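You operate a simulated robot arm through the tools that you are given. There is no shell and no other tool. Be economical: measure what you need, move in short steps, check, and stop when the job is done.

The job below is to be done with a simulated robot arm. You get a single attempt, and the scene is never put back.

JOB
Stand the black pin in hole 1, slide the small board against it and clamp the board.
Fine: Lock the fence with the yellow knob before you clamp. Blue crank till its mark is green.

The check looks at the end state, three seconds after you hand in, the way a careful person would. Anything else that was tipped, shoved, dropped, spilled or broken makes it a failure.

ROBOT AND FRAMES
A 7-joint arm with a two-finger parallel gripper, fixed in place. Base frame: the origin is at the foot of the arm, x ahead of it, y to its left, z up. Readings come in mm, rad, newtons and seconds.
With the tool pointing down near the work surface it reaches from about 320 to 780 mm from the base axis. Its first joint turns from -2.897 to 2.897 rad. Payload 3.91 kg.
Tool frame: the origin (TCP) lies between the finger pads and is the grasp point; the fingertips stand 30 mm ahead of it; z points along the fingers, y is the line along which they close. Largest opening 110 mm; finger width 20, thickness 10; the body of the gripper, 48 by 112 mm, starts 55 mm behind the TCP.
Orientation is that of the tool frame in the base frame, as [roll, pitch, yaw] about the fixed x, y, z axes, in that order (R = Rz(yaw) Ry(pitch) Rx(roll)). With the fingers straight down and closing along the base's y, the tool's x points along the base's -x, its y along +y and its z along -z.

CONTROLS
- The arm moves only by the tool send_rows. Its argument "motion" is one flat list of numbers, 6 for each row, row after row: the shift along the base's x, y, z in units of 150 mm (1.0 is 150 mm), then the turn, a rotation vector about the base's x, y, z in units of 120 degrees (1.0 is 120 degrees). In form: [tx, ty, tz, ax, ay, az, tx, ty, tz, ax, ay, az, ...]. A call has 1 to 8 rows; each row is the pose to reach, as a shift and turn from the pose commanded when the call began. "claw" is the closure in counts, from 0 (fully open) to 255 (shut), set as the call begins (left out, the last holds). A call with a number of a shift or a turn outside -1 to 1 is refused whole. Each row takes 0.2 s and may step no farther than 50 mm and 0.15 rad from the row before; otherwise, or with a gripper value out of range, the whole call is refused. A pose out of reach is approached as far as the arm can. The call stops where the force on the tool passes 90 N (or 10 N more than at its start, if that is more) or the arm is blocked; 0.2 s more then pass. The fingers move at their own pace (about 153 mm/s each) and stop on an object; they squeeze with about 40 N. The grip force told is the motor's: it shows also when the fingers shut on nothing. Time passes only in rows, and 0.2 s behind the last, so rows that repeat a pose let the fingers close. It gives the time, the measured TCP pose, the force on the tool (base axes), the opening and the grip force at its end, in the units of the frame above (readings bear some noise), with the torque about the TCP (base axes, N m) and any sound that the robot's microphone picked up.
- Cameras (640 x 400 px; columns grow to the right, rows downward): "scene" is fixed at [398.1, -500.1, 1552]; the picture's right is [1.00, 0.04, 0.00], its down [0.02, -0.41, -0.91] and it looks along [-0.04, 0.91, -0.41] (base axes); focal length 342 px, centre (320, 200). "wrist" rides on the gripper at [77, 7, -114] in the tool frame; the picture's right is [-0.09, 1.00, 0.00], its down [-0.80, -0.07, -0.59] and it looks along [-0.59, -0.05, 0.80] (tool axes); focal length 270 px, centre (320, 200).
- grab_frame(camera): a new picture of that camera. It takes no simulated time.
- move_column(by): slides the trunk up (or, below 0, down) by that many mm; the arm rides with it, the base frame stays. It gives what a move gives, with no picture.
- measure_at(camera, pixels): for up to 12 pixels [column, row] of the newest picture of that camera ("zoom" is the newest enlarged one), the place [x, y, z] in the base frame of the surface seen there, good to about 2 mm. It takes no simulated time.
- enlarge(camera, box): a new picture of the part [left, top, right, bottom] of that camera's present view, enlarged. It takes no simulated time.
- sign_off(): hands the job in; it is judged then, once.

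Go step by step. Measure first, check grasps and placings, and put right what went wrong. The budget is 80 turns and 46 pictures, counting those below and the enlarged ones. Unless the task says otherwise, let go and move clear before handing in, and close with one line.

The tools are called after "Emit:" as a command line: name --argument value ..., lists and objects as JSON in quotes. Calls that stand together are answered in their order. send_rows: Moves the arm, as the interface text tells. Its arguments: {"type":"object","properties":{"motion":{"type":"array","items":{"type":"number"}},"claw":{"type":"number"}},"required":["motion"]} The other tools are called the same way: move_column (by) slides the trunk up or down; grab_frame (camera) takes a picture; measure_at (camera, pixels) gives the place of the surface under pixels of a picture; enlarge (camera, box) takes an enlarged picture of a part of a camera's view; sign_off () hands the job in.

At the start:

```text
clock: 0.0
ee_pos: [133.9, 370.7, 1402.3]
orientation: [3.141, 0.001, -3.141]
force: [-0.6, 0.1, 0.3]
ft_torque: [-0.02, -0.02, 0.01]
finger_gap: 110.1
finger_force: 0.1
trunk travel left (down, up): [-575.0, 35.0]
```

scene: 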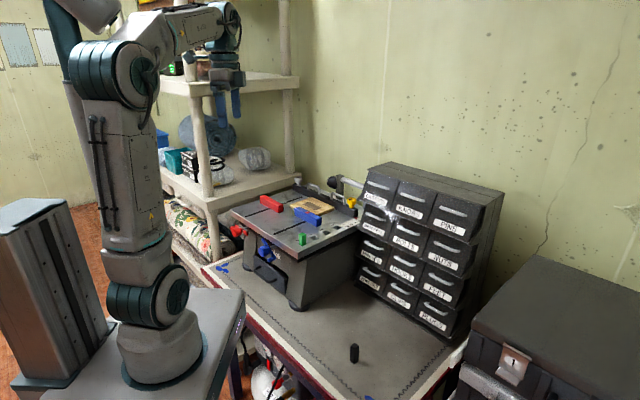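
wrist: 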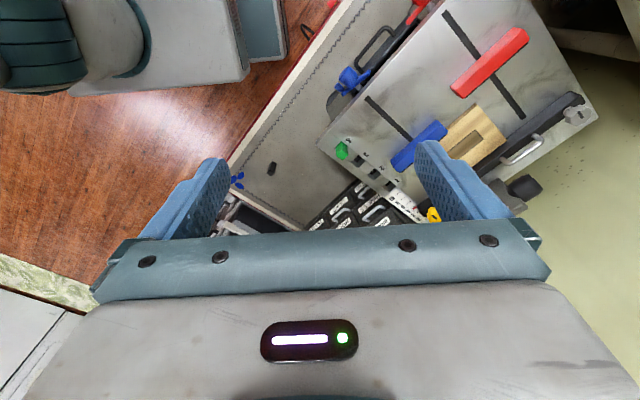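

The scene shows a work fixture (about 230-360, 185-310) with red and blue clamps, a wooden board, and a black pin on the bench at (354,352). I'll enlarge both views to understand the fixture.

Emit:
enlarge --camera "scene" --box '[210, 165, 390, 315]'

Emit:
enlarge --camera "wrist" --box '[220, 0, 620, 240]'

```text
2.67 times, centred on (300, 240) of scene
```

zoom: 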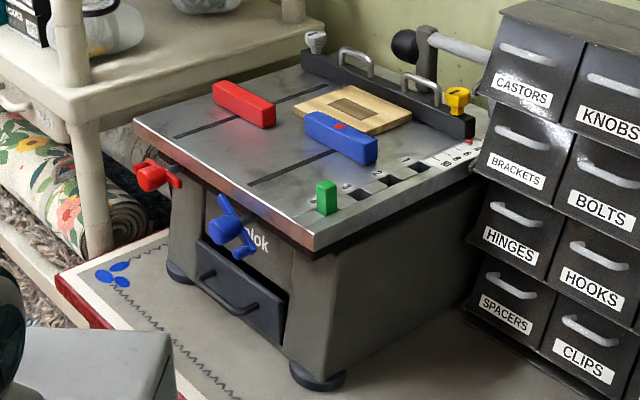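

```text
1.60 times, centred on (420, 120) of wrist
```

zoom: 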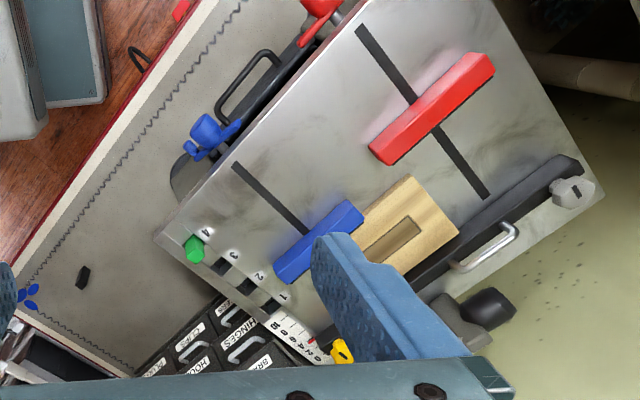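

The zoom shows a tabletop fixture: a fence with a yellow knob, red and blue jaws in slots, and holes 1–4 (hole 4 holds a green pin). I'll zoom further and measure.

Emit:
enlarge --camera "scene" --box '[280, 175, 376, 235]'

```text
6.67 times, centred on (328, 205) of scene
```

zoom: 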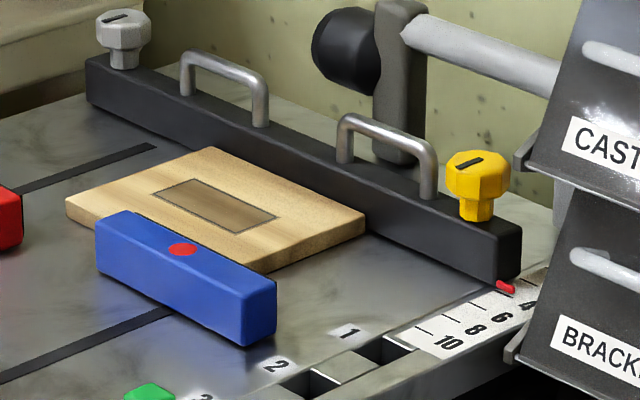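

I'll measure the key points in this zoom: board corners, jaw, fence, knob, holes.

Emit:
measure_at --camera "zoom" --pixels '[[70, 200], [212, 150], [362, 212], [262, 262], [100, 222], [135, 215], [272, 295], [240, 312], [180, 249], [384, 350], [312, 386], [350, 332]]'

Emit:
measure_at --camera "zoom" --pixels '[[475, 160], [468, 157], [462, 200], [90, 62], [515, 228], [495, 250], [495, 272], [505, 290], [120, 18], [432, 140], [345, 120], [270, 90]]'

Emit:
measure_at --camera "scene" --pixels '[[354, 346], [354, 352], [354, 360], [365, 362], [346, 362], [302, 235], [302, 240], [265, 245], [270, 255], [238, 231], [245, 233], [297, 255]]'

Emit:
enlarge --camera "scene" --box '[324, 330, 388, 370]'

Emit:
enlarge --camera "scene" --box '[224, 215, 320, 275]'

```text
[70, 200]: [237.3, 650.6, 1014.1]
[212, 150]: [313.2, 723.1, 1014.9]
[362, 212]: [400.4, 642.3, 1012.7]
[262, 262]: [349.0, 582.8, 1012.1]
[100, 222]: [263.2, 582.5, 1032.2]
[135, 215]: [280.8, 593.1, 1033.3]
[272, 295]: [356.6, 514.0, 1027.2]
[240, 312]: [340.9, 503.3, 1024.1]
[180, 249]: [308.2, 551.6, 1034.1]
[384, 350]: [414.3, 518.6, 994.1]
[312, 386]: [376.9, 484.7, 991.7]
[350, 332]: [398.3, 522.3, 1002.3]
```

```text
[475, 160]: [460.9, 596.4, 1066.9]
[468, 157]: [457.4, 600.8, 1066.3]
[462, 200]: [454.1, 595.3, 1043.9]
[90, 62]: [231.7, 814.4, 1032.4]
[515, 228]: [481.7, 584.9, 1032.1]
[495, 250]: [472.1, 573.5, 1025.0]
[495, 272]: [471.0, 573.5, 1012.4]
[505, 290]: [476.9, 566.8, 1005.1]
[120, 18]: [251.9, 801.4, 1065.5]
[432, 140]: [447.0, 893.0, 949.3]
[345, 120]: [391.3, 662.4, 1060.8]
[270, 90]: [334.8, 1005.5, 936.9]
```

```text
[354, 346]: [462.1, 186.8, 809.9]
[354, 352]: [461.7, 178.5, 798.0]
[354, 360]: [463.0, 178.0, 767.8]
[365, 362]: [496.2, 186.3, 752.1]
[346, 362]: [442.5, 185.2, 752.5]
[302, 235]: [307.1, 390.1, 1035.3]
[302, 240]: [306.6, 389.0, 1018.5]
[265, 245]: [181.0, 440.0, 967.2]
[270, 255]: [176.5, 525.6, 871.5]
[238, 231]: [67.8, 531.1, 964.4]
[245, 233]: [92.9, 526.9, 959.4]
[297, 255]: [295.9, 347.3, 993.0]
```

```text
10.00 times, centred on (356, 350) of scene
```

zoom: 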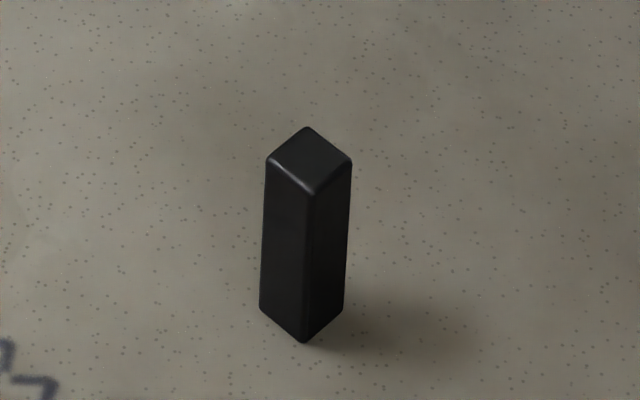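

```text
6.67 times, centred on (272, 245) of scene
```

zoom: 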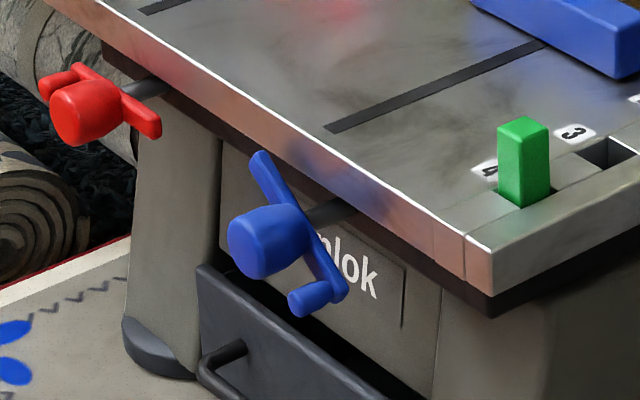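

The pin is square, standing, about 58 mm tall and turned diagonally. I'll measure the crank and pin more exactly.

Emit:
measure_at --camera "zoom" --pixels '[[240, 245], [270, 240], [300, 210], [258, 160], [275, 190], [300, 300], [322, 292], [340, 290], [322, 262], [335, 210], [310, 240], [292, 302]]'

Emit:
measure_at --camera "zoom" --pixels '[[524, 122], [502, 132], [545, 130], [524, 142], [525, 200], [600, 160], [610, 145], [625, 165], [405, 290], [470, 240], [300, 160], [80, 110]]'

Emit:
measure_at --camera "scene" --pixels '[[351.2, 346], [354.8, 343.4], [358.7, 346.3], [355, 348.7], [354.9, 346], [351, 360], [354.3, 363.3], [358, 361], [352, 352], [357, 352]]'

```text
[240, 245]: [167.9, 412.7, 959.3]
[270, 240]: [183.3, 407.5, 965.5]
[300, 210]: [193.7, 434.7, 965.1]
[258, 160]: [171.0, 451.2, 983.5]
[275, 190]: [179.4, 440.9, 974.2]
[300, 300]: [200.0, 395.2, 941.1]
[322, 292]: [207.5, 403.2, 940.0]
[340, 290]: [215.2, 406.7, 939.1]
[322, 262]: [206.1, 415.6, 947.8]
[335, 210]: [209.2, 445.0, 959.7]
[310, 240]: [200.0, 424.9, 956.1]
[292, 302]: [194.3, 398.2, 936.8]
```

```text
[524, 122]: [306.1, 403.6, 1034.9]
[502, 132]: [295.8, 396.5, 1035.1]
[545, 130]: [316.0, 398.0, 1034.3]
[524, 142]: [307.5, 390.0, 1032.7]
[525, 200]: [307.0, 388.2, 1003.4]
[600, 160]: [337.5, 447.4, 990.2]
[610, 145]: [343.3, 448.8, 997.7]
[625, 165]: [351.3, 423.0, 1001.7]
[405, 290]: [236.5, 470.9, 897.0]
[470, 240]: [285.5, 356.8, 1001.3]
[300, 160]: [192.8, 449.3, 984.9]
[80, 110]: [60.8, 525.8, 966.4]
```

```text
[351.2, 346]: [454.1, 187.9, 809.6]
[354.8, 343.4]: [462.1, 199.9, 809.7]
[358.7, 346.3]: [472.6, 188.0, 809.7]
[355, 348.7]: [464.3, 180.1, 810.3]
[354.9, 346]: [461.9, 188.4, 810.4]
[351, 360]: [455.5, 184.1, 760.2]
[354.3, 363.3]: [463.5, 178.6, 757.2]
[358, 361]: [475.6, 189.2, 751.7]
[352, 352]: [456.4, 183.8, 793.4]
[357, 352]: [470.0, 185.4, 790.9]
```

Pin centre is about (463,189), top z 810, sides at ~45°. Next I'll measure the cabinet, the lamp behind the fence, and the handles for clearance.

Emit:
measure_at --camera "scene" --pixels '[[371, 172], [430, 190], [495, 205], [366, 184], [362, 200], [360, 225], [357, 270], [333, 181], [345, 182], [355, 185], [338, 195], [385, 165]]'

Emit:
enlarge --camera "scene" --box '[320, 180, 384, 220]'

```text
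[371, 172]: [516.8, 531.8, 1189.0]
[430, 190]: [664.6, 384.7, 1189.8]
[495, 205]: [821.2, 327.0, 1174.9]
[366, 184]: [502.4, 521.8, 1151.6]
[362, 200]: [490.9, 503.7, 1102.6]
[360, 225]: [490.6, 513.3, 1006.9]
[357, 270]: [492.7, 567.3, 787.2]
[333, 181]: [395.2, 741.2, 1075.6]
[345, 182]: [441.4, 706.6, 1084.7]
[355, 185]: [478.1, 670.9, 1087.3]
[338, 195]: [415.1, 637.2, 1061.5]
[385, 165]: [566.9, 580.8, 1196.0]
```

```text
10.00 times, centred on (352, 200) of scene
```

zoom: 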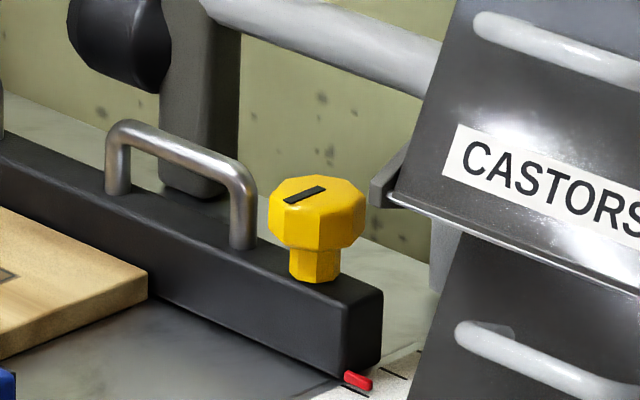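

The cabinet's left edge is about 60 mm to the +u side of hole 1, so vertical access is clear. I'll check the arm foot height, the knob's slot mark and the handle leg in this zoom.

Emit:
measure_at --camera "zoom" --pixels '[[290, 199], [322, 189], [318, 182], [272, 200], [362, 205], [318, 220], [243, 205], [243, 242], [118, 185], [150, 140], [300, 275], [335, 275]]'

Emit:
measure_at --camera "scene" --pixels '[[160, 345], [110, 370], [215, 330], [150, 290], [100, 85], [130, 200]]'

```text
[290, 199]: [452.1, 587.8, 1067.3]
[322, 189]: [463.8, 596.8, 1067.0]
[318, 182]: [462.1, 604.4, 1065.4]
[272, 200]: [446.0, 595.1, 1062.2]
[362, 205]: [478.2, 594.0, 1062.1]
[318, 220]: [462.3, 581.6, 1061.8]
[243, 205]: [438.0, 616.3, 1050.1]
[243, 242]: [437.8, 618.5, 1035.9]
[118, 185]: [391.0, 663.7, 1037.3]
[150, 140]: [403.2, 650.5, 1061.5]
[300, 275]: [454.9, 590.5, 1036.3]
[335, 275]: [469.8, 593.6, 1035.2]
```

```text
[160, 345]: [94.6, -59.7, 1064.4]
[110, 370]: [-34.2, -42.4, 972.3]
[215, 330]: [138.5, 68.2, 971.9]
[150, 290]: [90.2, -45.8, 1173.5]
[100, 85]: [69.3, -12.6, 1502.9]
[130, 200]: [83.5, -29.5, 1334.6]
```

The knob centre is about (462,596), top z 1067, with a handle leg 32 mm away on its −u side. I'll lock the fence first, moving over the knob in the present orientation, which gives a clear ~100° clockwise sweep.

Emit:
send_rows --motion '[0.1822, 0.125, -0.14, 0, 0, 0, 0.3644, 0.25, -0.28, 0, 0, 0, 0.5466, 0.375, -0.42, 0, 0, 0, 0.7288, 0.5, -0.56, 0, 0, 0, 0.911, 0.625, -0.7, 0, 0, 0]' --claw 116

Emit:
send_rows --motion '[0.1822, 0.125, -0.1, 0, 0, 0, 0.3644, 0.25, -0.2, 0, 0, 0, 0.5466, 0.375, -0.3, 0, 0, 0, 0.7288, 0.5, -0.4, 0, 0, 0, 0.911, 0.625, -0.5, 0, 0, 0]'

```text
clock: 1.2
ee_pos: [271.3, 465.8, 1294.8]
orientation: [-3.141, 0.0, -3.141]
force: [-0.3, 0.7, 0.1]
ft_torque: [-0.05, -0.02, -0.01]
finger_gap: 59.9
finger_force: 0.0
trunk travel left (down, up): [-575.0, 35.0]
```

```text
clock: 2.4
ee_pos: [407.7, 557.0, 1220.6]
orientation: [3.141, 0.0, 3.141]
force: [0.4, -0.7, -0.8]
ft_torque: [0.0, 0.03, -0.03]
finger_gap: 60.0
finger_force: 0.1
trunk travel left (down, up): [-575.0, 35.0]
```

The gripper is at (408,557,1221), opening 60 mm. I'll take a wrist view to locate the knob precisely.

Emit:
grab_frame --camera "wrist"

```text
37 pictures are left
```

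wrist: 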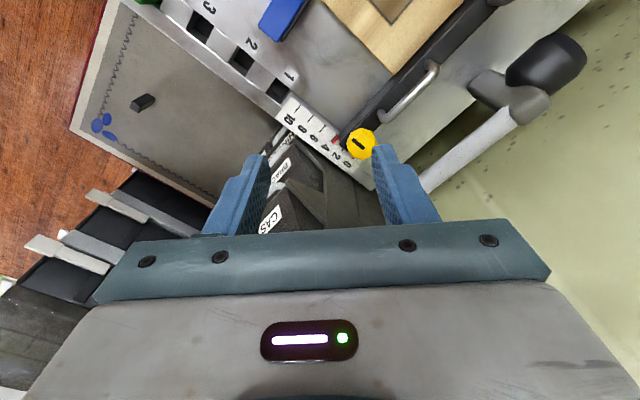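

The knob is visible at (360,143). I'll measure its edges, slot and neighbours.

Emit:
enlarge --camera "wrist" --box '[250, 40, 442, 160]'

```text
3.33 times, centred on (346, 100) of wrist
```

zoom: 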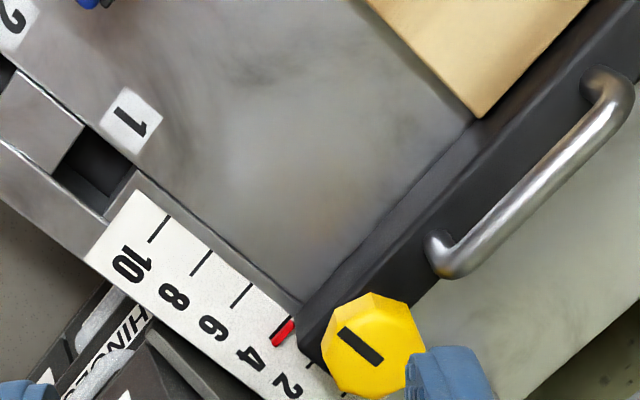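

Clear zoom: knob (322–425, 293–397), hole 1 (55–135, 130–215). Measuring these.

Emit:
measure_at --camera "zoom" --pixels '[[327, 345], [419, 345], [370, 298], [372, 392], [342, 333], [378, 361], [362, 347], [440, 255], [432, 262], [330, 310], [410, 310], [332, 382]]'

Emit:
measure_at --camera "zoom" --pixels '[[88, 127], [137, 166], [52, 174], [103, 219], [95, 170], [475, 116], [372, 4], [450, 140], [330, 270], [580, 20], [300, 335], [80, 200]]'

```text
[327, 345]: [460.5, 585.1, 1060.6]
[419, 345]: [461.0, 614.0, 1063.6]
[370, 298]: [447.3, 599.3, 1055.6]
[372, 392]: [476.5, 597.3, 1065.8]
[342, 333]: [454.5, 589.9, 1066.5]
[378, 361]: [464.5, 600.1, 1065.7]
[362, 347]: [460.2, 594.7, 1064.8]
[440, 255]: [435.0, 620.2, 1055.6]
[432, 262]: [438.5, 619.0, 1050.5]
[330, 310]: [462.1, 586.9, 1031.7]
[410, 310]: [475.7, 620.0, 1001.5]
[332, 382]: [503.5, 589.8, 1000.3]
```

```text
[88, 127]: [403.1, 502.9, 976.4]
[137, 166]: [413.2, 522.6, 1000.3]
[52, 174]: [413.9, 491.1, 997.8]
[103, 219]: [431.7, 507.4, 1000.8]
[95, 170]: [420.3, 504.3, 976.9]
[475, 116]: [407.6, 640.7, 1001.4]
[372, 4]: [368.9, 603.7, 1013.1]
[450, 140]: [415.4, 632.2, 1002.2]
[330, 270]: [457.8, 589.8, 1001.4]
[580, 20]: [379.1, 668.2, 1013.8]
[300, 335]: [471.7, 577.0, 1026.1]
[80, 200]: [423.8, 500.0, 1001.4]
```

Knob centre ≈ (461.5,597.5); hole 1 centre ≈ (413.6,507), depth ~25 mm. Moving over the knob and lowering to z≈1078, with clearances to the handle leg fine.

Emit:
send_rows --motion '[0.18, 0.135, 0, 0, 0, 0, 0.3587, 0.27, -0.1, 0, 0, 0, 0.3587, 0.27, -0.35, 0, 0, 0, 0.3587, 0.27, -0.6, 0, 0, 0, 0.3587, 0.27, -0.75, 0, 0, 0]'

Emit:
grab_frame --camera "wrist"

```text
clock: 3.6
ee_pos: [456.8, 586.2, 1107.6]
orientation: [-3.139, -0.001, -3.14]
force: [0.0, 0.2, 0.6]
ft_torque: [-0.01, 0.01, 0.0]
finger_gap: 60.0
finger_force: 0.1
out of reach, approached as far as the arm can: row 1, 2, 3, 4, 5
trunk travel left (down, up): [-575.0, 35.0]
```

```text
35 pictures are left
```

wrist: 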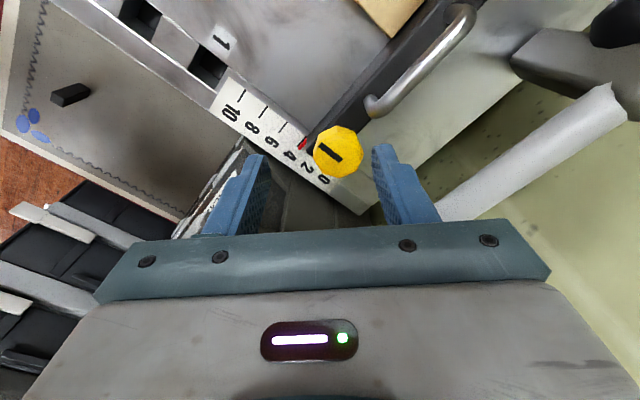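

The knob (338,150) is clear, but the arm ran out of reach at r≈743, with the wrist likely above shoulder level. I'll raise the trunk 35 mm to gain reach, then go in lower.

Emit:
move_column --by 34

```text
clock: 4.4
ee_pos: [456.8, 585.7, 1141.4]
orientation: [3.141, -0.001, -3.141]
force: [-1.0, -1.5, -0.3]
ft_torque: [-0.02, 0.04, 0.0]
finger_gap: 60.1
finger_force: 0.1
trunk travel left (down, up): [-609.0, 1.0]
```

The trunk is up 34 mm. I'll descend straight 35 mm to see what pose the arm settles to.

Emit:
send_rows --motion '[0, 0, -0.12, 0, 0, 0, 0, 0, -0.23, 0, 0, 0]'

```text
clock: 5.0
ee_pos: [460.8, 592.0, 1107.4]
orientation: [-3.137, -0.002, 3.141]
force: [0.4, 0.7, 0.0]
ft_torque: [0.02, 0.0, -0.01]
finger_gap: 60.0
finger_force: 0.0
out of reach, approached as far as the arm can: row 1, 2
trunk travel left (down, up): [-609.0, 1.0]
```

Reach improved (r≈750), and the commanded target is kept. Descending to z≈1083.

Emit:
send_rows --motion '[0, 0, -0.08, 0, 0, 0, 0, 0, -0.16, 0, 0, 0]'

```text
clock: 5.6
ee_pos: [463.9, 594.9, 1085.2]
orientation: [-3.139, -0.002, -3.141]
force: [-0.2, 0.0, 0.0]
ft_torque: [0.01, -0.03, -0.01]
finger_gap: 59.9
finger_force: 0.0
out of reach, approached as far as the arm can: row 2
trunk travel left (down, up): [-609.0, 1.0]
```

Nearly there: TCP (463.9,594.9,1085). I'll look at centring about the knob.

Emit:
enlarge --camera "wrist" --box '[200, 90, 456, 250]'

```text
2.50 times, centred on (328, 170) of wrist
```

zoom: 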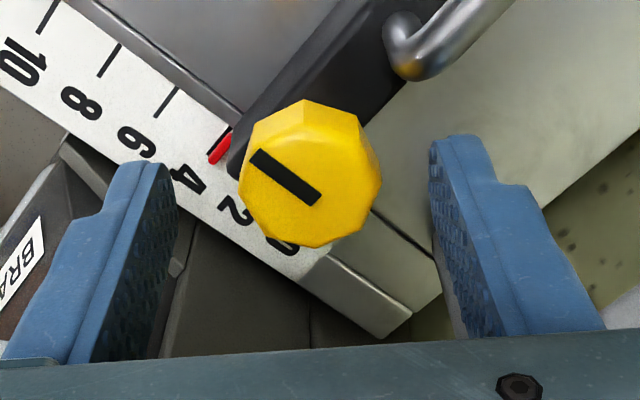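

The knob sits between the fingers. A quick check of its rim for centring.

Emit:
measure_at --camera "zoom" --pixels '[[244, 185], [376, 185], [312, 240], [300, 135], [262, 155], [318, 198], [172, 200], [436, 170], [345, 118], [262, 225], [365, 222], [270, 118]]'

```text
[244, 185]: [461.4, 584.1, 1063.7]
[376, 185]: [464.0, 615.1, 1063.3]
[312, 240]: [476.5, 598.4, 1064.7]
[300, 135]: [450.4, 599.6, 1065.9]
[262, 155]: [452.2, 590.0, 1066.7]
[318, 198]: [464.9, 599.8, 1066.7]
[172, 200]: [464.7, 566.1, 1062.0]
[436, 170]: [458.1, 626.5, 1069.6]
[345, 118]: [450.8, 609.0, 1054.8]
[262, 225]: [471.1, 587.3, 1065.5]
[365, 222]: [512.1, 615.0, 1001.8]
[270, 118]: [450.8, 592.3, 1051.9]
```

The knob centre is (462,599.5), about 4 mm beyond the TCP in y. Going a little lower (z≈1072) and shifting +y to centre.

Emit:
send_rows --motion '[0, 0, -0.07, 0, 0, 0, 0.003, 0.015, -0.07, 0, 0, 0]'

```text
clock: 6.2
ee_pos: [464.3, 597.6, 1074.0]
orientation: [-3.14, -0.001, 3.141]
force: [0.2, -1.3, -0.2]
ft_torque: [0.03, -0.02, -0.03]
finger_gap: 60.0
finger_force: 0.0
trunk travel left (down, up): [-609.0, 1.0]
```

Close: reading is (464.3,597.6), want (462,599.5). A small correction.

Emit:
send_rows --motion '[-0.015, 0.013, 0, 0, 0, 0, -0.015, 0.013, 0, 0, 0, 0]'

```text
clock: 6.8
ee_pos: [462.6, 599.8, 1074.3]
orientation: [-3.141, -0.001, -3.141]
force: [-0.2, 0.8, -0.7]
ft_torque: [-0.03, -0.07, -0.01]
finger_gap: 60.1
finger_force: 0.1
trunk travel left (down, up): [-609.0, 1.0]
```

Centred now. Closing on the knob.

Emit:
send_rows --motion '[0, 0, 0, 0, 0, 0, 0, 0, 0, 0, 0, 0]' --claw 255

```text
clock: 7.4
ee_pos: [462.8, 599.2, 1074.7]
orientation: [-3.139, 0.001, -3.142]
force: [0.6, -1.2, -0.7]
ft_torque: [-0.06, -0.4, 0.0]
finger_gap: 33.0
finger_force: 45.5
trunk travel left (down, up): [-609.0, 1.0]
```

Gripped at 33 mm with little side force. Turning clockwise in small steps.

Emit:
send_rows --motion '[0, 0, 0, 0, 0, -0.07, 0, 0, 0, 0, 0, -0.14, 0, 0, 0, 0, 0, -0.21, 0, 0, 0, 0, 0, -0.28, 0, 0, 0, 0, 0, -0.35]'

```text
clock: 8.6
ee_pos: [463.5, 601.6, 1074.3]
orientation: [-3.141, -0.002, 2.407]
force: [7.4, 5.8, 4.3]
ft_torque: [0.0, -0.09, 0.02]
finger_gap: 33.0
finger_force: 44.8
trunk travel left (down, up): [-609.0, 1.0]
```

Yaw turned 42° with almost no torque. Continuing clockwise.

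Emit:
send_rows --motion '[0, -0.005, 0, 0, 0, -0.07, 0, -0.01, 0, 0, 0, -0.14, 0, -0.01, 0, 0, 0, -0.21, 0, -0.01, 0, 0, 0, -0.28, 0, -0.01, 0, 0, 0, -0.35]'

Emit:
enlarge --camera "scene" --box '[320, 160, 384, 240]'

```text
clock: 9.8
ee_pos: [464.5, 600.7, 1074.4]
orientation: [-3.139, -0.003, 1.674]
force: [18.1, 18.3, 16.8]
ft_torque: [0.41, -0.37, 0.05]
finger_gap: 33.2
finger_force: 45.3
trunk travel left (down, up): [-609.0, 1.0]
```

```text
5.00 times, centred on (352, 200) of scene
```

zoom: 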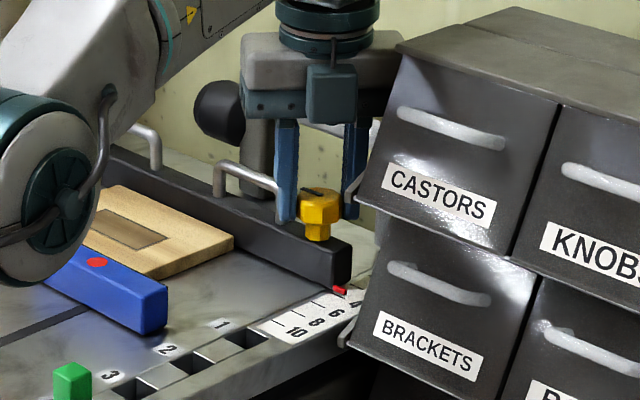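

The knob has turned ~84° with the fingers, and a side force of ~25 N shows I'm commanding about 4 mm off its axis. I'll relieve that and turn on to 90°+, watching torque.

Emit:
send_rows --motion '[0.015, 0.005, 0.01, 0, 0, 0, 0.03, 0.008, 0.01, 0, 0, -0.03, 0.03, 0.008, 0.01, 0, 0, -0.06]'

```text
clock: 10.6
ee_pos: [464.6, 600.5, 1074.1]
orientation: [-3.135, 0.001, 1.551]
force: [-2.3, 10.3, 4.7]
ft_torque: [0.99, 0.35, -0.02]
finger_gap: 32.9
finger_force: 44.9
trunk travel left (down, up): [-609.0, 1.0]
```

At ~91° there's still no stop or sound. Turning a bit more, to ~105°, still clear of the handle leg.

Emit:
send_rows --motion '[0, 0, 0, 0, 0, -0.04, 0, 0, 0, 0, 0, -0.08, 0, 0, 0, 0, 0, -0.12]'

```text
clock: 11.4
ee_pos: [464.7, 599.5, 1074.7]
orientation: [-3.14, 0.004, 1.298]
force: [-12.7, 2.2, -5.3]
ft_torque: [0.2, 0.27, 0.6]
finger_gap: 32.9
finger_force: 44.7
trunk travel left (down, up): [-609.0, 1.0]
```

Torque rose to 0.6 N·m, either a stop or the leg. I'll look from the wrist.

Emit:
grab_frame --camera "wrist"

```text
32 pictures are left
```

wrist: 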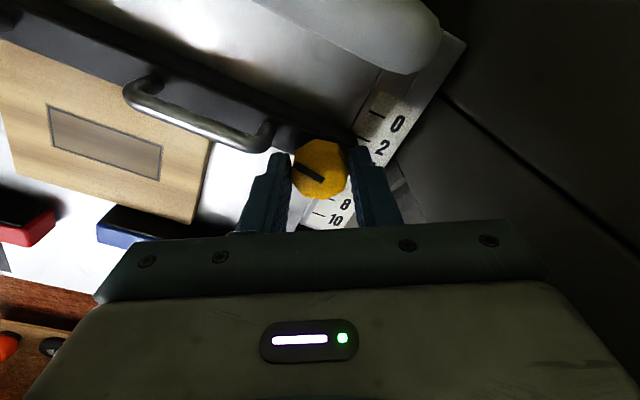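

The knob turned with the gripper and the finger is close to the handle leg. I'll open just ~2 mm and lift straight up.

Emit:
send_rows --motion '[0, 0, 0, 0, 0, 0, 0, 0, 0, 0, 0, 0, 0, 0, 0.1, 0, 0, 0, 0, 0, 0.3, 0, 0, 0]' --claw 173

Emit:
enlarge --camera "wrist" --box '[200, 80, 456, 240]'

```text
clock: 12.4
ee_pos: [460.2, 592.0, 1119.6]
orientation: [-3.138, -0.001, 1.298]
force: [0.2, 0.1, 0.6]
ft_torque: [0.0, -0.03, 0.02]
finger_gap: 35.4
finger_force: 0.0
out of reach, approached as far as the arm can: row 4
trunk travel left (down, up): [-609.0, 1.0]
```

```text
2.50 times, centred on (328, 160) of wrist
```

zoom: 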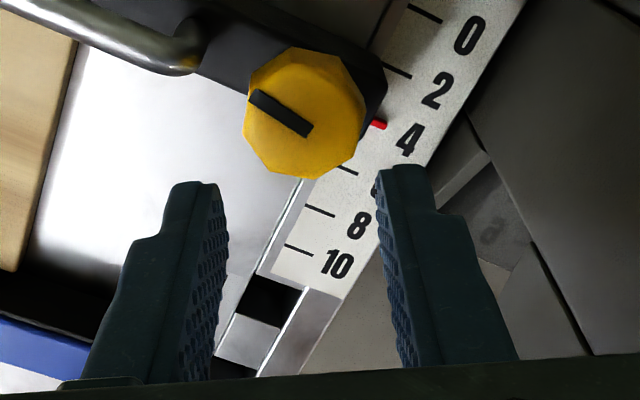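

The fence pointer still sits at the 4 tick. Measuring slot direction to confirm how far the knob turned.

Emit:
measure_at --camera "zoom" --pixels '[[256, 97], [306, 130], [281, 113], [250, 100], [358, 100], [305, 172], [305, 60], [378, 123], [385, 90], [190, 55], [250, 290], [275, 320]]'

```text
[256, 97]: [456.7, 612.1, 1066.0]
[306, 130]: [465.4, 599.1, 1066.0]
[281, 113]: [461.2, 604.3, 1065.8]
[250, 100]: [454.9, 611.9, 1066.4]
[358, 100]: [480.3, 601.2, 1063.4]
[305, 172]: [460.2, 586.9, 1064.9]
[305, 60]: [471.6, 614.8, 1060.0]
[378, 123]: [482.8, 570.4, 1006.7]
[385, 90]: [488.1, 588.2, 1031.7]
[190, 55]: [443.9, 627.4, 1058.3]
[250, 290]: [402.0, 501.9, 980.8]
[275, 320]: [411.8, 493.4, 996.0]
```

The slot turned ~101°. I'll repeat the same earlier scene zoom to compare whether the fence shifted.

Emit:
enlarge --camera "scene" --box '[320, 180, 384, 220]'

```text
10.00 times, centred on (352, 200) of scene
```

zoom: 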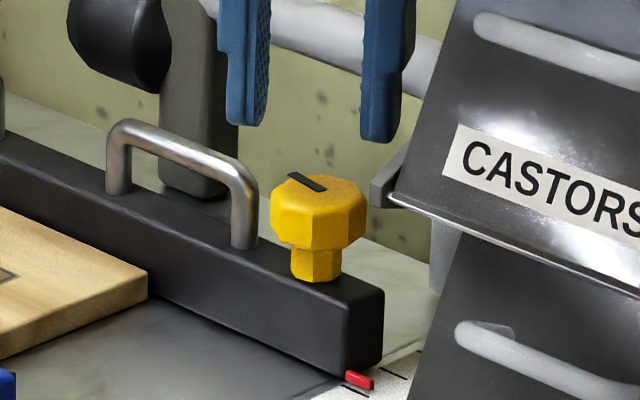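

The fence is essentially unmoved (<1 mm). I'll regrip at the start angle and test whether the knob is truly tight.

Emit:
send_rows --motion '[0, 0, 0, 0, 0, 0.07, 0, 0, 0, 0, 0, 0.14, 0, 0, 0, 0, 0, 0.21, 0, 0, 0, 0, 0, 0.28, 0, 0, 0, 0, 0, 0.35, 0, 0, 0, 0, 0, 0.42, 0, 0, 0, 0, 0, 0.49, 0, 0, 0, 0, 0, 0.56]' --claw 116

Emit:
send_rows --motion '[0, 0, 0, 0, 0, 0.07, 0, 0, 0, 0, 0, 0.14, 0, 0, 0, 0, 0, 0.21, 0, 0, 0, 0, 0, 0.229, 0, 0, -0.15, 0, 0, 0.229, 0, 0, -0.3, 0, 0, 0.229, 0, 0, -0.3, 0, 0, 0.229]'

```text
clock: 14.2
ee_pos: [460.4, 593.5, 1118.5]
orientation: [-3.14, -0.002, 2.475]
force: [0.0, 0.3, 1.1]
ft_torque: [0.01, -0.03, -0.02]
finger_gap: 59.7
finger_force: 0.0
trunk travel left (down, up): [-609.0, 1.0]
```

```text
clock: 15.8
ee_pos: [462.1, 593.0, 1073.8]
orientation: [-3.141, -0.002, 2.952]
force: [-1.2, 0.4, -0.1]
ft_torque: [0.03, 0.06, 0.0]
finger_gap: 60.1
finger_force: 0.0
trunk travel left (down, up): [-609.0, 1.0]
```

At depth, but 7 mm short in y. Correcting before closing.

Emit:
send_rows --motion '[0.006, 0.025, 0, 0, 0, 0, 0.013, 0.05, 0, 0, 0, 0, 0.013, 0.05, 0, 0, 0, 0]'

```text
clock: 16.6
ee_pos: [462.4, 600.3, 1074.3]
orientation: [-3.139, -0.003, 2.953]
force: [0.4, 0.5, -0.2]
ft_torque: [0.0, 0.0, 0.02]
finger_gap: 59.9
finger_force: 0.1
trunk travel left (down, up): [-609.0, 1.0]
```

Emit:
send_rows --motion '[0, 0, 0, 0, 0, 0, 0.006, 0, 0, 0, 0, 0, 0.006, 0, 0, 0, 0, -0.03, 0.006, 0, 0, 0, 0, -0.06, 0.006, 0, 0, 0, 0, -0.09]' --claw 255

```text
clock: 17.8
ee_pos: [465.7, 598.5, 1074.2]
orientation: [-3.139, 0.001, 2.76]
force: [0.9, -13.5, -6.0]
ft_torque: [-0.17, 0.12, 0.52]
finger_gap: 33.6
finger_force: 44.9
trunk travel left (down, up): [-609.0, 1.0]
```

Torque is 0.52 N·m after ~11°. Turning a few more degrees to tell a hard stop from drag.

Emit:
send_rows --motion '[0, 0.003, 0, 0, 0, -0.03, 0, 0.003, 0, 0, 0, -0.06, 0, 0.003, 0, 0, 0, -0.09]'

Emit:
enlarge --camera "wrist" --box '[200, 80, 456, 240]'

```text
clock: 18.6
ee_pos: [464.8, 598.9, 1074.5]
orientation: [-3.139, -0.002, 2.574]
force: [-3.2, -23.9, -7.4]
ft_torque: [-0.84, -0.05, 0.67]
finger_gap: 33.2
finger_force: 45.2
trunk travel left (down, up): [-609.0, 1.0]
```

```text
2.50 times, centred on (328, 160) of wrist
```

zoom: 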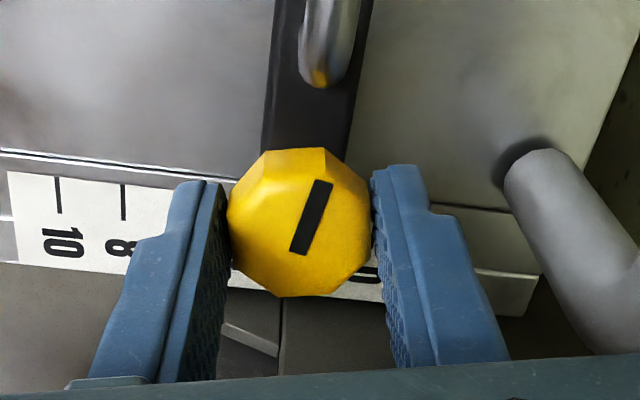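

Measuring the slot direction again to see whether the knob moved.

Emit:
measure_at --camera "zoom" --pixels '[[323, 185], [300, 248], [312, 215], [232, 220], [365, 215], [300, 292], [310, 170]]'

```text
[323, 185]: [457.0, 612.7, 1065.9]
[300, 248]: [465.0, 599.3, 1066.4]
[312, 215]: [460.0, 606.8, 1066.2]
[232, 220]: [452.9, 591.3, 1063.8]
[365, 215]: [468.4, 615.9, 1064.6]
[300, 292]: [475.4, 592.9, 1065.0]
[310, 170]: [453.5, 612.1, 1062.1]
```

The slot did not move although the gripper turned 21° more, so the knob is at its hard stop and the fence is locked. Opening, lifting and backing off along −v toward the pin.

Emit:
send_rows --motion '[0, 0, 0, 0, 0, 0, 0, 0, 0, 0, 0, 0, 0, 0, 0.3, 0, 0, 0, -0.15, -0.16, 0.45, 0, 0, 0, -0.35, -0.36, 0.5, 0, 0, 0, -0.55, -0.6, 0.5, 0, 0, 0, -0.7, -0.85, 0.5, 0, 0, 0]' --claw 116

```text
clock: 20.2
ee_pos: [357.6, 471.7, 1150.5]
orientation: [3.14, -0.002, 2.575]
force: [0.3, -1.0, 0.3]
ft_torque: [0.0, -0.01, -0.04]
finger_gap: 60.0
finger_force: 0.1
out of reach, approached as far as the arm can: row 3
trunk travel left (down, up): [-609.0, 1.0]
```

Clear of the fixture. Moving toward the pin while setting yaw so the fingers close along v.

Emit:
send_rows --motion '[0.12, -0.25, 0, 0, 0, -0.04, 0.24, -0.5, 0, 0, 0, -0.0845, 0.36, -0.75, 0, 0, 0, -0.0845, 0.5, -0.98, -0.1, 0, 0, -0.0845]'

Emit:
send_rows --motion '[0.05, -0.2, -0.2, 0, 0, 0, 0.1, -0.4, -0.4, 0, 0, 0, 0.15, -0.6, -0.6, 0, 0, 0, 0.2, -0.8, -0.8, 0, 0, 0, 0.2, -0.91, -0.99, 0, 0, 0]'

Emit:
grab_frame --camera "wrist"

```text
clock: 21.2
ee_pos: [436.3, 324.8, 1134.4]
orientation: [-3.139, -0.001, 2.396]
force: [1.2, 0.0, 0.5]
ft_torque: [-0.01, 0.02, 0.0]
finger_gap: 60.1
finger_force: 0.0
trunk travel left (down, up): [-609.0, 1.0]
```

```text
clock: 22.4
ee_pos: [464.5, 190.1, 986.3]
orientation: [-3.14, 0.0, 2.397]
force: [-0.5, -0.4, 0.4]
ft_torque: [-0.01, -0.01, 0.0]
finger_gap: 59.8
finger_force: 0.0
trunk travel left (down, up): [-609.0, 1.0]
```

```text
28 pictures are left
```

wrist: 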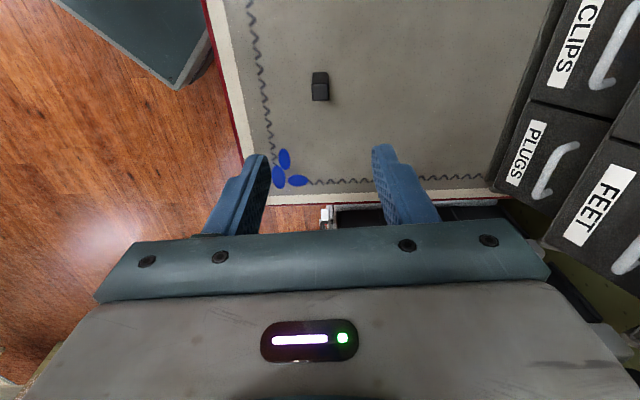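

The pin at (320,87) looks aligned with the gripper. Zooming to measure centre and angle.

Emit:
enlarge --camera "wrist" --box '[288, 66, 352, 106]'

```text
10.00 times, centred on (320, 86) of wrist
```

zoom: 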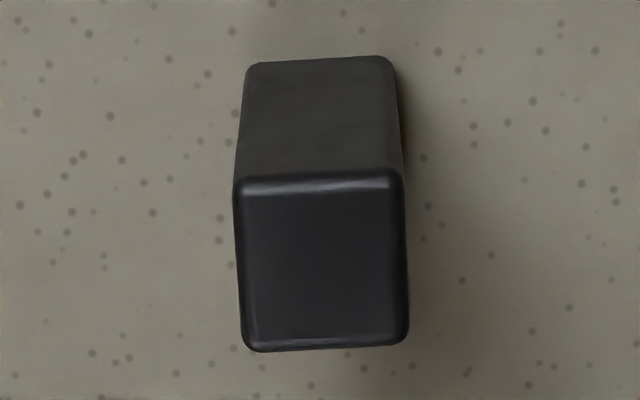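

Emit:
measure_at --camera "zoom" --pixels '[[240, 190], [398, 184], [404, 335], [248, 342], [320, 262], [245, 265], [400, 260], [320, 185], [325, 340], [200, 150]]'

```text
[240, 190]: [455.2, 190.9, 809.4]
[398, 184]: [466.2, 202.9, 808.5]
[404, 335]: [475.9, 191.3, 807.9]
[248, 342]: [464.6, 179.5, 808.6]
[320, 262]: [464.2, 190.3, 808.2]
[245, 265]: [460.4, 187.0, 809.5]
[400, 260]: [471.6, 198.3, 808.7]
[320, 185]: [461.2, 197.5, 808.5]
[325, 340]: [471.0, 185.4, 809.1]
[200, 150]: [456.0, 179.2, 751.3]
```

Pin centre (465.5,191.2), side ~16 mm, aligned with the closing axis. Descending to TCP z≈811.

Emit:
send_rows --motion '[0.006, 0.006, -0.3, 0, 0, 0, 0.006, 0.006, -0.6, 0, 0, 0, 0.006, 0.006, -0.9, 0, 0, 0]'

Emit:
send_rows --motion '[0, 0, -0.13, 0, 0, 0, 0, 0, -0.263, 0, 0, 0, 0, 0, -0.263, 0, 0, 0]'

```text
clock: 23.2
ee_pos: [466.0, 189.7, 852.4]
orientation: [-3.14, 0.0, 2.396]
force: [0.3, 0.0, -0.2]
ft_torque: [0.01, -0.04, -0.02]
finger_gap: 60.1
finger_force: 0.1
trunk travel left (down, up): [-609.0, 1.0]
```

```text
clock: 24.0
ee_pos: [465.4, 190.4, 811.9]
orientation: [-3.141, 0.0, 2.399]
force: [-0.9, 0.5, -0.3]
ft_torque: [-0.02, -0.04, -0.03]
finger_gap: 60.1
finger_force: 0.1
trunk travel left (down, up): [-609.0, 1.0]
```

Positioned at (465.4,190.4,811.9). Closing, then lifting 45 mm.

Emit:
send_rows --motion '[0, 0, 0, 0, 0, 0, 0, 0, 0, 0, 0, 0, 0, 0, 0, 0, 0, 0, 0, 0, 0.1, 0, 0, 0, 0, 0, 0.3, 0, 0, 0]' --claw 255

```text
clock: 25.2
ee_pos: [465.0, 190.2, 857.7]
orientation: [-3.139, 0.0, 2.398]
force: [-0.3, 0.1, 0.2]
ft_torque: [-0.02, 0.03, -0.03]
finger_gap: 16.8
finger_force: 40.0
trunk travel left (down, up): [-609.0, 1.0]
```

Pin held (16.8 mm). Raising and moving toward hole 1.

Emit:
send_rows --motion '[0, 0, 0.32, 0, 0, 0, 0, 0, 0.64, 0, 0, 0, 0, 0, 0.96, 0, 0, 0]'

Emit:
send_rows --motion '[-0.04, 0.15, 0.25, 0, 0, 0, -0.08, 0.3, 0.5, 0, 0, 0, -0.12, 0.5, 0.75, 0, 0, 0, -0.16, 0.75, 0.75, 0, 0, 0, -0.18, 1.0, 0.75, 0, 0, 0]'

Emit:
send_rows --motion '[-0.06, 0.2, 0, 0, 0, 0, -0.1, 0.4, 0, 0, 0, 0, -0.12, 0.6, 0, 0, 0, 0, -0.14, 0.8, 0, 0, 0, 0, -0.16, 1.0, 0, 0, 0, 0]'

Emit:
grab_frame --camera "wrist"

```text
clock: 26.0
ee_pos: [465.1, 192.2, 998.5]
orientation: [-3.141, -0.001, 2.398]
force: [-0.1, -0.5, -0.3]
ft_torque: [0.01, -0.01, -0.01]
finger_gap: 16.7
finger_force: 39.5
trunk travel left (down, up): [-609.0, 1.0]
```

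```text
clock: 27.2
ee_pos: [437.6, 342.8, 1111.9]
orientation: [-3.138, 0.0, 2.398]
force: [-0.7, -0.2, -0.6]
ft_torque: [-0.02, -0.03, 0.03]
finger_gap: 16.4
finger_force: 40.1
trunk travel left (down, up): [-609.0, 1.0]
```

```text
clock: 28.4
ee_pos: [415.2, 490.7, 1112.1]
orientation: [-3.14, 0.001, 2.398]
force: [0.4, -0.2, 0.0]
ft_torque: [0.0, -0.01, 0.0]
finger_gap: 16.8
finger_force: 40.5
trunk travel left (down, up): [-609.0, 1.0]
```

```text
26 pictures are left
```

wrist: 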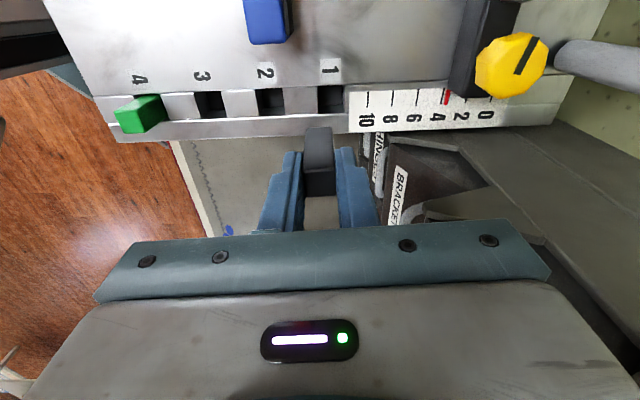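

Hole 1 at (331,99). Zooming for an accurate centre and pin bottom.

Emit:
enlarge --camera "wrist" --box '[224, 70, 384, 170]'

```text
4.00 times, centred on (304, 120) of wrist
```

zoom: 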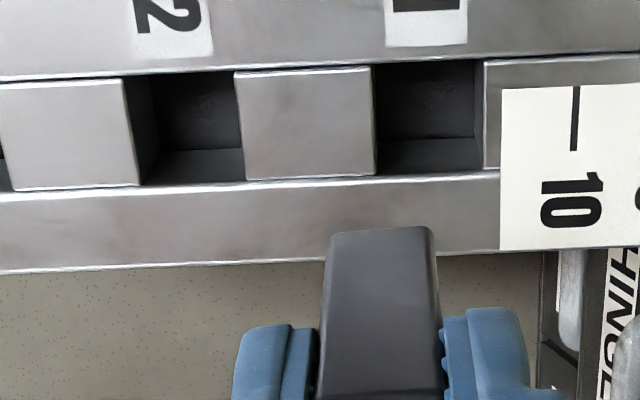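

Measuring just outside the four edges of hole 1, plus the pin bottom edges.

Emit:
measure_at --camera "zoom" --pixels '[[370, 120], [490, 120], [430, 57], [430, 180], [368, 70], [372, 170], [490, 66], [490, 172], [330, 240], [430, 235], [380, 232], [380, 300]]'

Emit:
measure_at --camera "zoom" --pixels '[[366, 120], [496, 120], [430, 52], [430, 186], [240, 120], [430, 174], [430, 178], [375, 90], [482, 90], [430, 64], [487, 90], [366, 90]]'

```text
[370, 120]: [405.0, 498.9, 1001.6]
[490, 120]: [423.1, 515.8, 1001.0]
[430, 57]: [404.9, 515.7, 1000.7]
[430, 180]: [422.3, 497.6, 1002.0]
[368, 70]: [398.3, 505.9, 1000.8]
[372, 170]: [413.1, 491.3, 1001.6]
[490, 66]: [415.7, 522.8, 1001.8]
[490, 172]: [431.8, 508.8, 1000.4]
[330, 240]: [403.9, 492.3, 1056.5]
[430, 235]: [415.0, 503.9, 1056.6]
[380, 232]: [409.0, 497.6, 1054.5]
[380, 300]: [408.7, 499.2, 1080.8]
```

```text
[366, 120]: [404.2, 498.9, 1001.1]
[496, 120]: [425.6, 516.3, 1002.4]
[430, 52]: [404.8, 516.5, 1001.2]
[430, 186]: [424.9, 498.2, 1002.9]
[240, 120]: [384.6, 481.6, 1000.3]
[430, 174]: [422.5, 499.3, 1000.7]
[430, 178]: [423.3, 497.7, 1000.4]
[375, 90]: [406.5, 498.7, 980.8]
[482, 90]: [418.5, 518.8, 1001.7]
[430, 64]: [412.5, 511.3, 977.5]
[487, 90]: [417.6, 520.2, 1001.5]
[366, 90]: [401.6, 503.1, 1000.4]
```

Hole 1 centre (413.7,507.0), ~22 mm wide; refitting, the fixture sits at 45°, so the pin needs −2.4° yaw. Moving over the hole with the pin bottom ~5 mm above.

Emit:
send_rows --motion '[-0.0107, 0.103, 0, 0, 0, -0.0195, -0.0107, 0.103, -0.16, 0, 0, -0.0195, -0.0107, 0.103, -0.31, 0, 0, -0.0195, -0.0107, 0.103, -0.31, 0, 0, -0.0195]'

Emit:
enlarge --camera "wrist" --box '[224, 70, 384, 170]'

```text
clock: 29.4
ee_pos: [413.7, 506.3, 1066.6]
orientation: [-3.14, -0.001, 2.356]
force: [0.5, 0.8, 0.5]
ft_torque: [-0.01, 0.03, 0.01]
finger_gap: 16.6
finger_force: 40.0
trunk travel left (down, up): [-609.0, 1.0]
```

```text
4.00 times, centred on (304, 120) of wrist
```

zoom: 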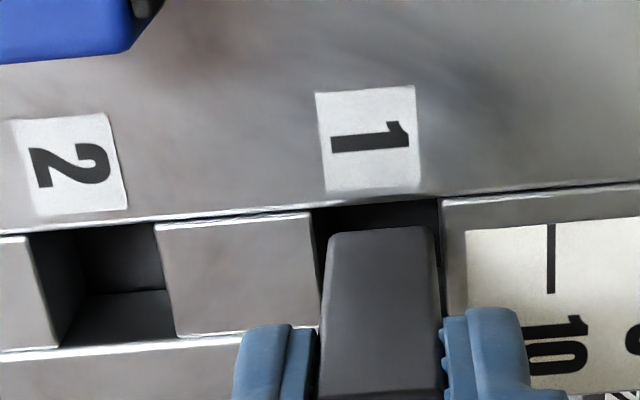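

The pin is well over the hole with ~0.5 mm offset. Lowering gradually.

Emit:
send_rows --motion '[0, 0, -0.05, 0, 0, 0, 0, 0, -0.1, 0, 0, 0, 0, 0, -0.15, 0, 0, 0, 0, 0, -0.18, 0, 0, 0]'

```text
clock: 30.4
ee_pos: [411.7, 507.3, 1038.1]
orientation: [-3.138, 0.001, 2.357]
force: [-0.3, 0.5, 0.8]
ft_torque: [0.03, -0.01, -0.03]
finger_gap: 16.9
finger_force: 39.9
trunk travel left (down, up): [-609.0, 1.0]
```

Inserted without force. Lowering 2 mm more, then opening a little.

Emit:
send_rows --motion '[0.007, 0, -0.014, 0, 0, 0, 0.007, 0, -0.014, 0, 0, 0]'

Emit:
send_rows --motion '[0, 0, 0, 0, 0, 0, 0, 0, 0, 0, 0, 0, 0, 0, 0.2, 0, 0, 0, 0, 0, 0.45, 0, 0, 0, 0, 0, 0.6, 0, 0, 0]' --claw 160

Emit:
grab_frame --camera "wrist"

```text
clock: 31.0
ee_pos: [414.6, 506.8, 1037.1]
orientation: [-3.14, 0.0, 2.357]
force: [-1.0, 0.2, 1.6]
ft_torque: [0.01, 0.07, 0.01]
finger_gap: 16.8
finger_force: 39.8
trunk travel left (down, up): [-609.0, 1.0]
```

```text
clock: 32.2
ee_pos: [415.7, 508.2, 1126.4]
orientation: [-3.137, -0.001, 2.356]
force: [0.5, 0.0, 0.7]
ft_torque: [-0.01, 0.02, -0.02]
finger_gap: 40.9
finger_force: 0.0
trunk travel left (down, up): [-609.0, 1.0]
```

```text
23 pictures are left
```

wrist: 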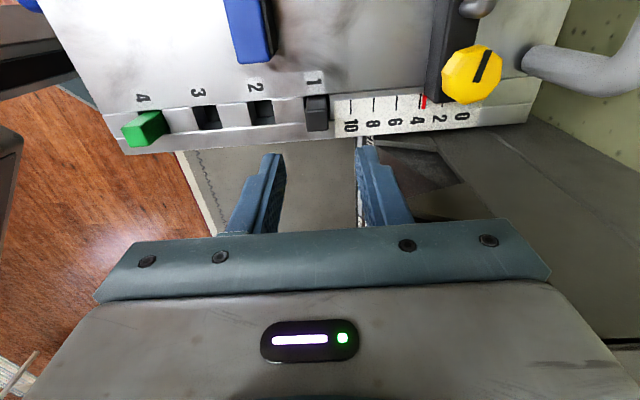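

The pin stands in hole 1. I'll measure its top and the red jaw/board left end with fresh views.

Emit:
measure_at --camera "wrist" --pixels '[[316, 120], [316, 100], [310, 126], [322, 126], [145, 130]]'

Emit:
enlarge --camera "scene" --box '[248, 175, 360, 245]'

```text
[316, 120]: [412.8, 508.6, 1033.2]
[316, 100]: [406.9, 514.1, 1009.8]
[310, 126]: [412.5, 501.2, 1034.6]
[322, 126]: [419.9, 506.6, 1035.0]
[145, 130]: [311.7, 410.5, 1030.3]
```

```text
5.71 times, centred on (304, 210) of scene
```

zoom: 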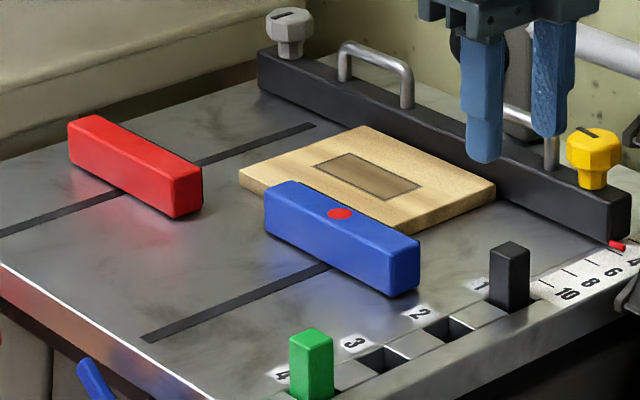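

The pin is fully seated (top 1035, same as green). Measuring board corners and red jaw clearance.

Emit:
measure_at --camera "zoom" --pixels '[[244, 170], [362, 129], [492, 186], [410, 226], [202, 170], [190, 215], [300, 145], [320, 165], [355, 158], [370, 175], [300, 85], [620, 190]]'

Emit:
measure_at --camera "zoom" --pixels '[[240, 182], [260, 197], [455, 220], [270, 185], [300, 182], [415, 245], [390, 262], [280, 120], [340, 110], [500, 185], [620, 230], [450, 170]]'

```text
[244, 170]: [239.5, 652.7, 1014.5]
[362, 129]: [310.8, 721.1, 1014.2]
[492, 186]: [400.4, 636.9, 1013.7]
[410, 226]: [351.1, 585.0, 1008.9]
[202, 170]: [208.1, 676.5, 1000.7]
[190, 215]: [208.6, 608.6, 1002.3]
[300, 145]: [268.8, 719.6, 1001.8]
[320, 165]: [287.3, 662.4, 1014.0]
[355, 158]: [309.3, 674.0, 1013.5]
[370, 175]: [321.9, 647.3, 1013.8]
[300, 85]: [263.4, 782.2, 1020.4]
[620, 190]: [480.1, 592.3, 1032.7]
```

```text
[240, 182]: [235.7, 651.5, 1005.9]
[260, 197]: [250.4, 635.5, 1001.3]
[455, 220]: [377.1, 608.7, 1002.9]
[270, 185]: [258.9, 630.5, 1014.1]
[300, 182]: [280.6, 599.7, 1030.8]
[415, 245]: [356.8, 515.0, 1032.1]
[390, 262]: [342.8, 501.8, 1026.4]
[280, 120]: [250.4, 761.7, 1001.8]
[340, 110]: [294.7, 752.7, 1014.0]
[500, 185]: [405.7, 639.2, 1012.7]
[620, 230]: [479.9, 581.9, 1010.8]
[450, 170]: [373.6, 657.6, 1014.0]
```

The board spans u −292…−167, v 630…733 (45° axes), and the red jaw ends well below v 620. I'll go to its left end with fingers ~50 mm apart along v, to push with both tips.

Emit:
send_rows --motion '[-0.2, 0.2, -0.05, 0, 0, 0, -0.4, 0.4, -0.08, 0, 0, 0, -0.6, 0.6, -0.1, 0, 0, 0, -0.8, 0.8, -0.1, 0, 0, 0]' --claw 139

Emit:
send_rows --motion '[-0.12, 0.2, 0, 0, 0, 0, -0.25, 0.42, 0, 0, 0, 0, -0.25, 0.46, 0, 0, 0, 0]'

Emit:
grab_frame --camera "wrist"

```text
clock: 33.2
ee_pos: [289.1, 629.6, 1110.1]
orientation: [-3.141, 0.001, 2.358]
force: [0.1, 0.2, 0.1]
ft_torque: [-0.02, 0.01, -0.01]
finger_gap: 50.0
finger_force: 0.1
trunk travel left (down, up): [-609.0, 1.0]
```

```text
clock: 34.0
ee_pos: [256.5, 694.4, 1112.2]
orientation: [-3.138, 0.001, 2.356]
force: [-0.6, 0.7, 0.5]
ft_torque: [-0.04, 0.02, 0.0]
finger_gap: 50.2
finger_force: 0.1
out of reach, approached as far as the arm can: row 3
trunk travel left (down, up): [-609.0, 1.0]
```

```text
21 pictures are left
```

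wrist: 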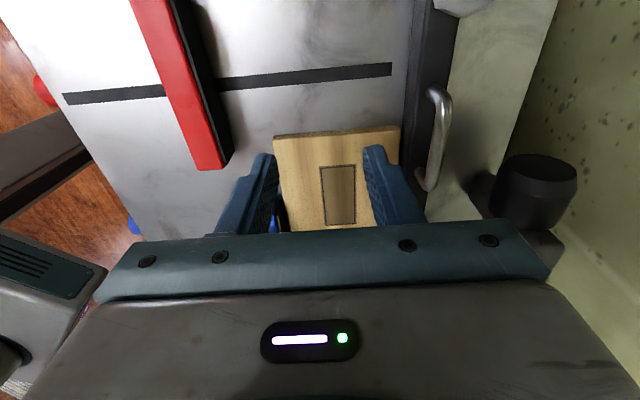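

Board left edge is at row ~135. Measuring edge and red jaw corner before lowering.

Emit:
measure_at --camera "wrist" --pixels '[[276, 140], [300, 138], [395, 130], [335, 136], [222, 165], [230, 155], [205, 165], [399, 128], [402, 140]]'

```text
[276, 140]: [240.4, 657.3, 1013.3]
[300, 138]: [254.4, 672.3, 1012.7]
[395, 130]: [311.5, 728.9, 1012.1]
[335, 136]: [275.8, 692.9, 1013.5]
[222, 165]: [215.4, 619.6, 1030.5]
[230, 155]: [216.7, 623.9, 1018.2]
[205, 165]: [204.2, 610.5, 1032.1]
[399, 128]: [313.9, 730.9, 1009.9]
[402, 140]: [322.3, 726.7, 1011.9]
```

The board edge is parallel at u=−295. Shifting 4 mm back for margin and lowering to tip height ~6 mm... i.e. TCP z≈1036.

Emit:
send_rows --motion '[-0.022, 0.022, -0.05, 0, 0, 0, -0.022, 0.022, -0.3, 0, 0, 0, -0.022, 0.022, -0.5, 0, 0, 0, -0.022, 0.022, -0.5, 0, 0, 0]'

```text
clock: 35.0
ee_pos: [250.5, 693.0, 1036.9]
orientation: [-3.14, -0.002, 2.357]
force: [-0.6, 0.2, 0.8]
ft_torque: [0.01, -0.02, -0.01]
finger_gap: 50.2
finger_force: 0.0
trunk travel left (down, up): [-609.0, 1.0]
```

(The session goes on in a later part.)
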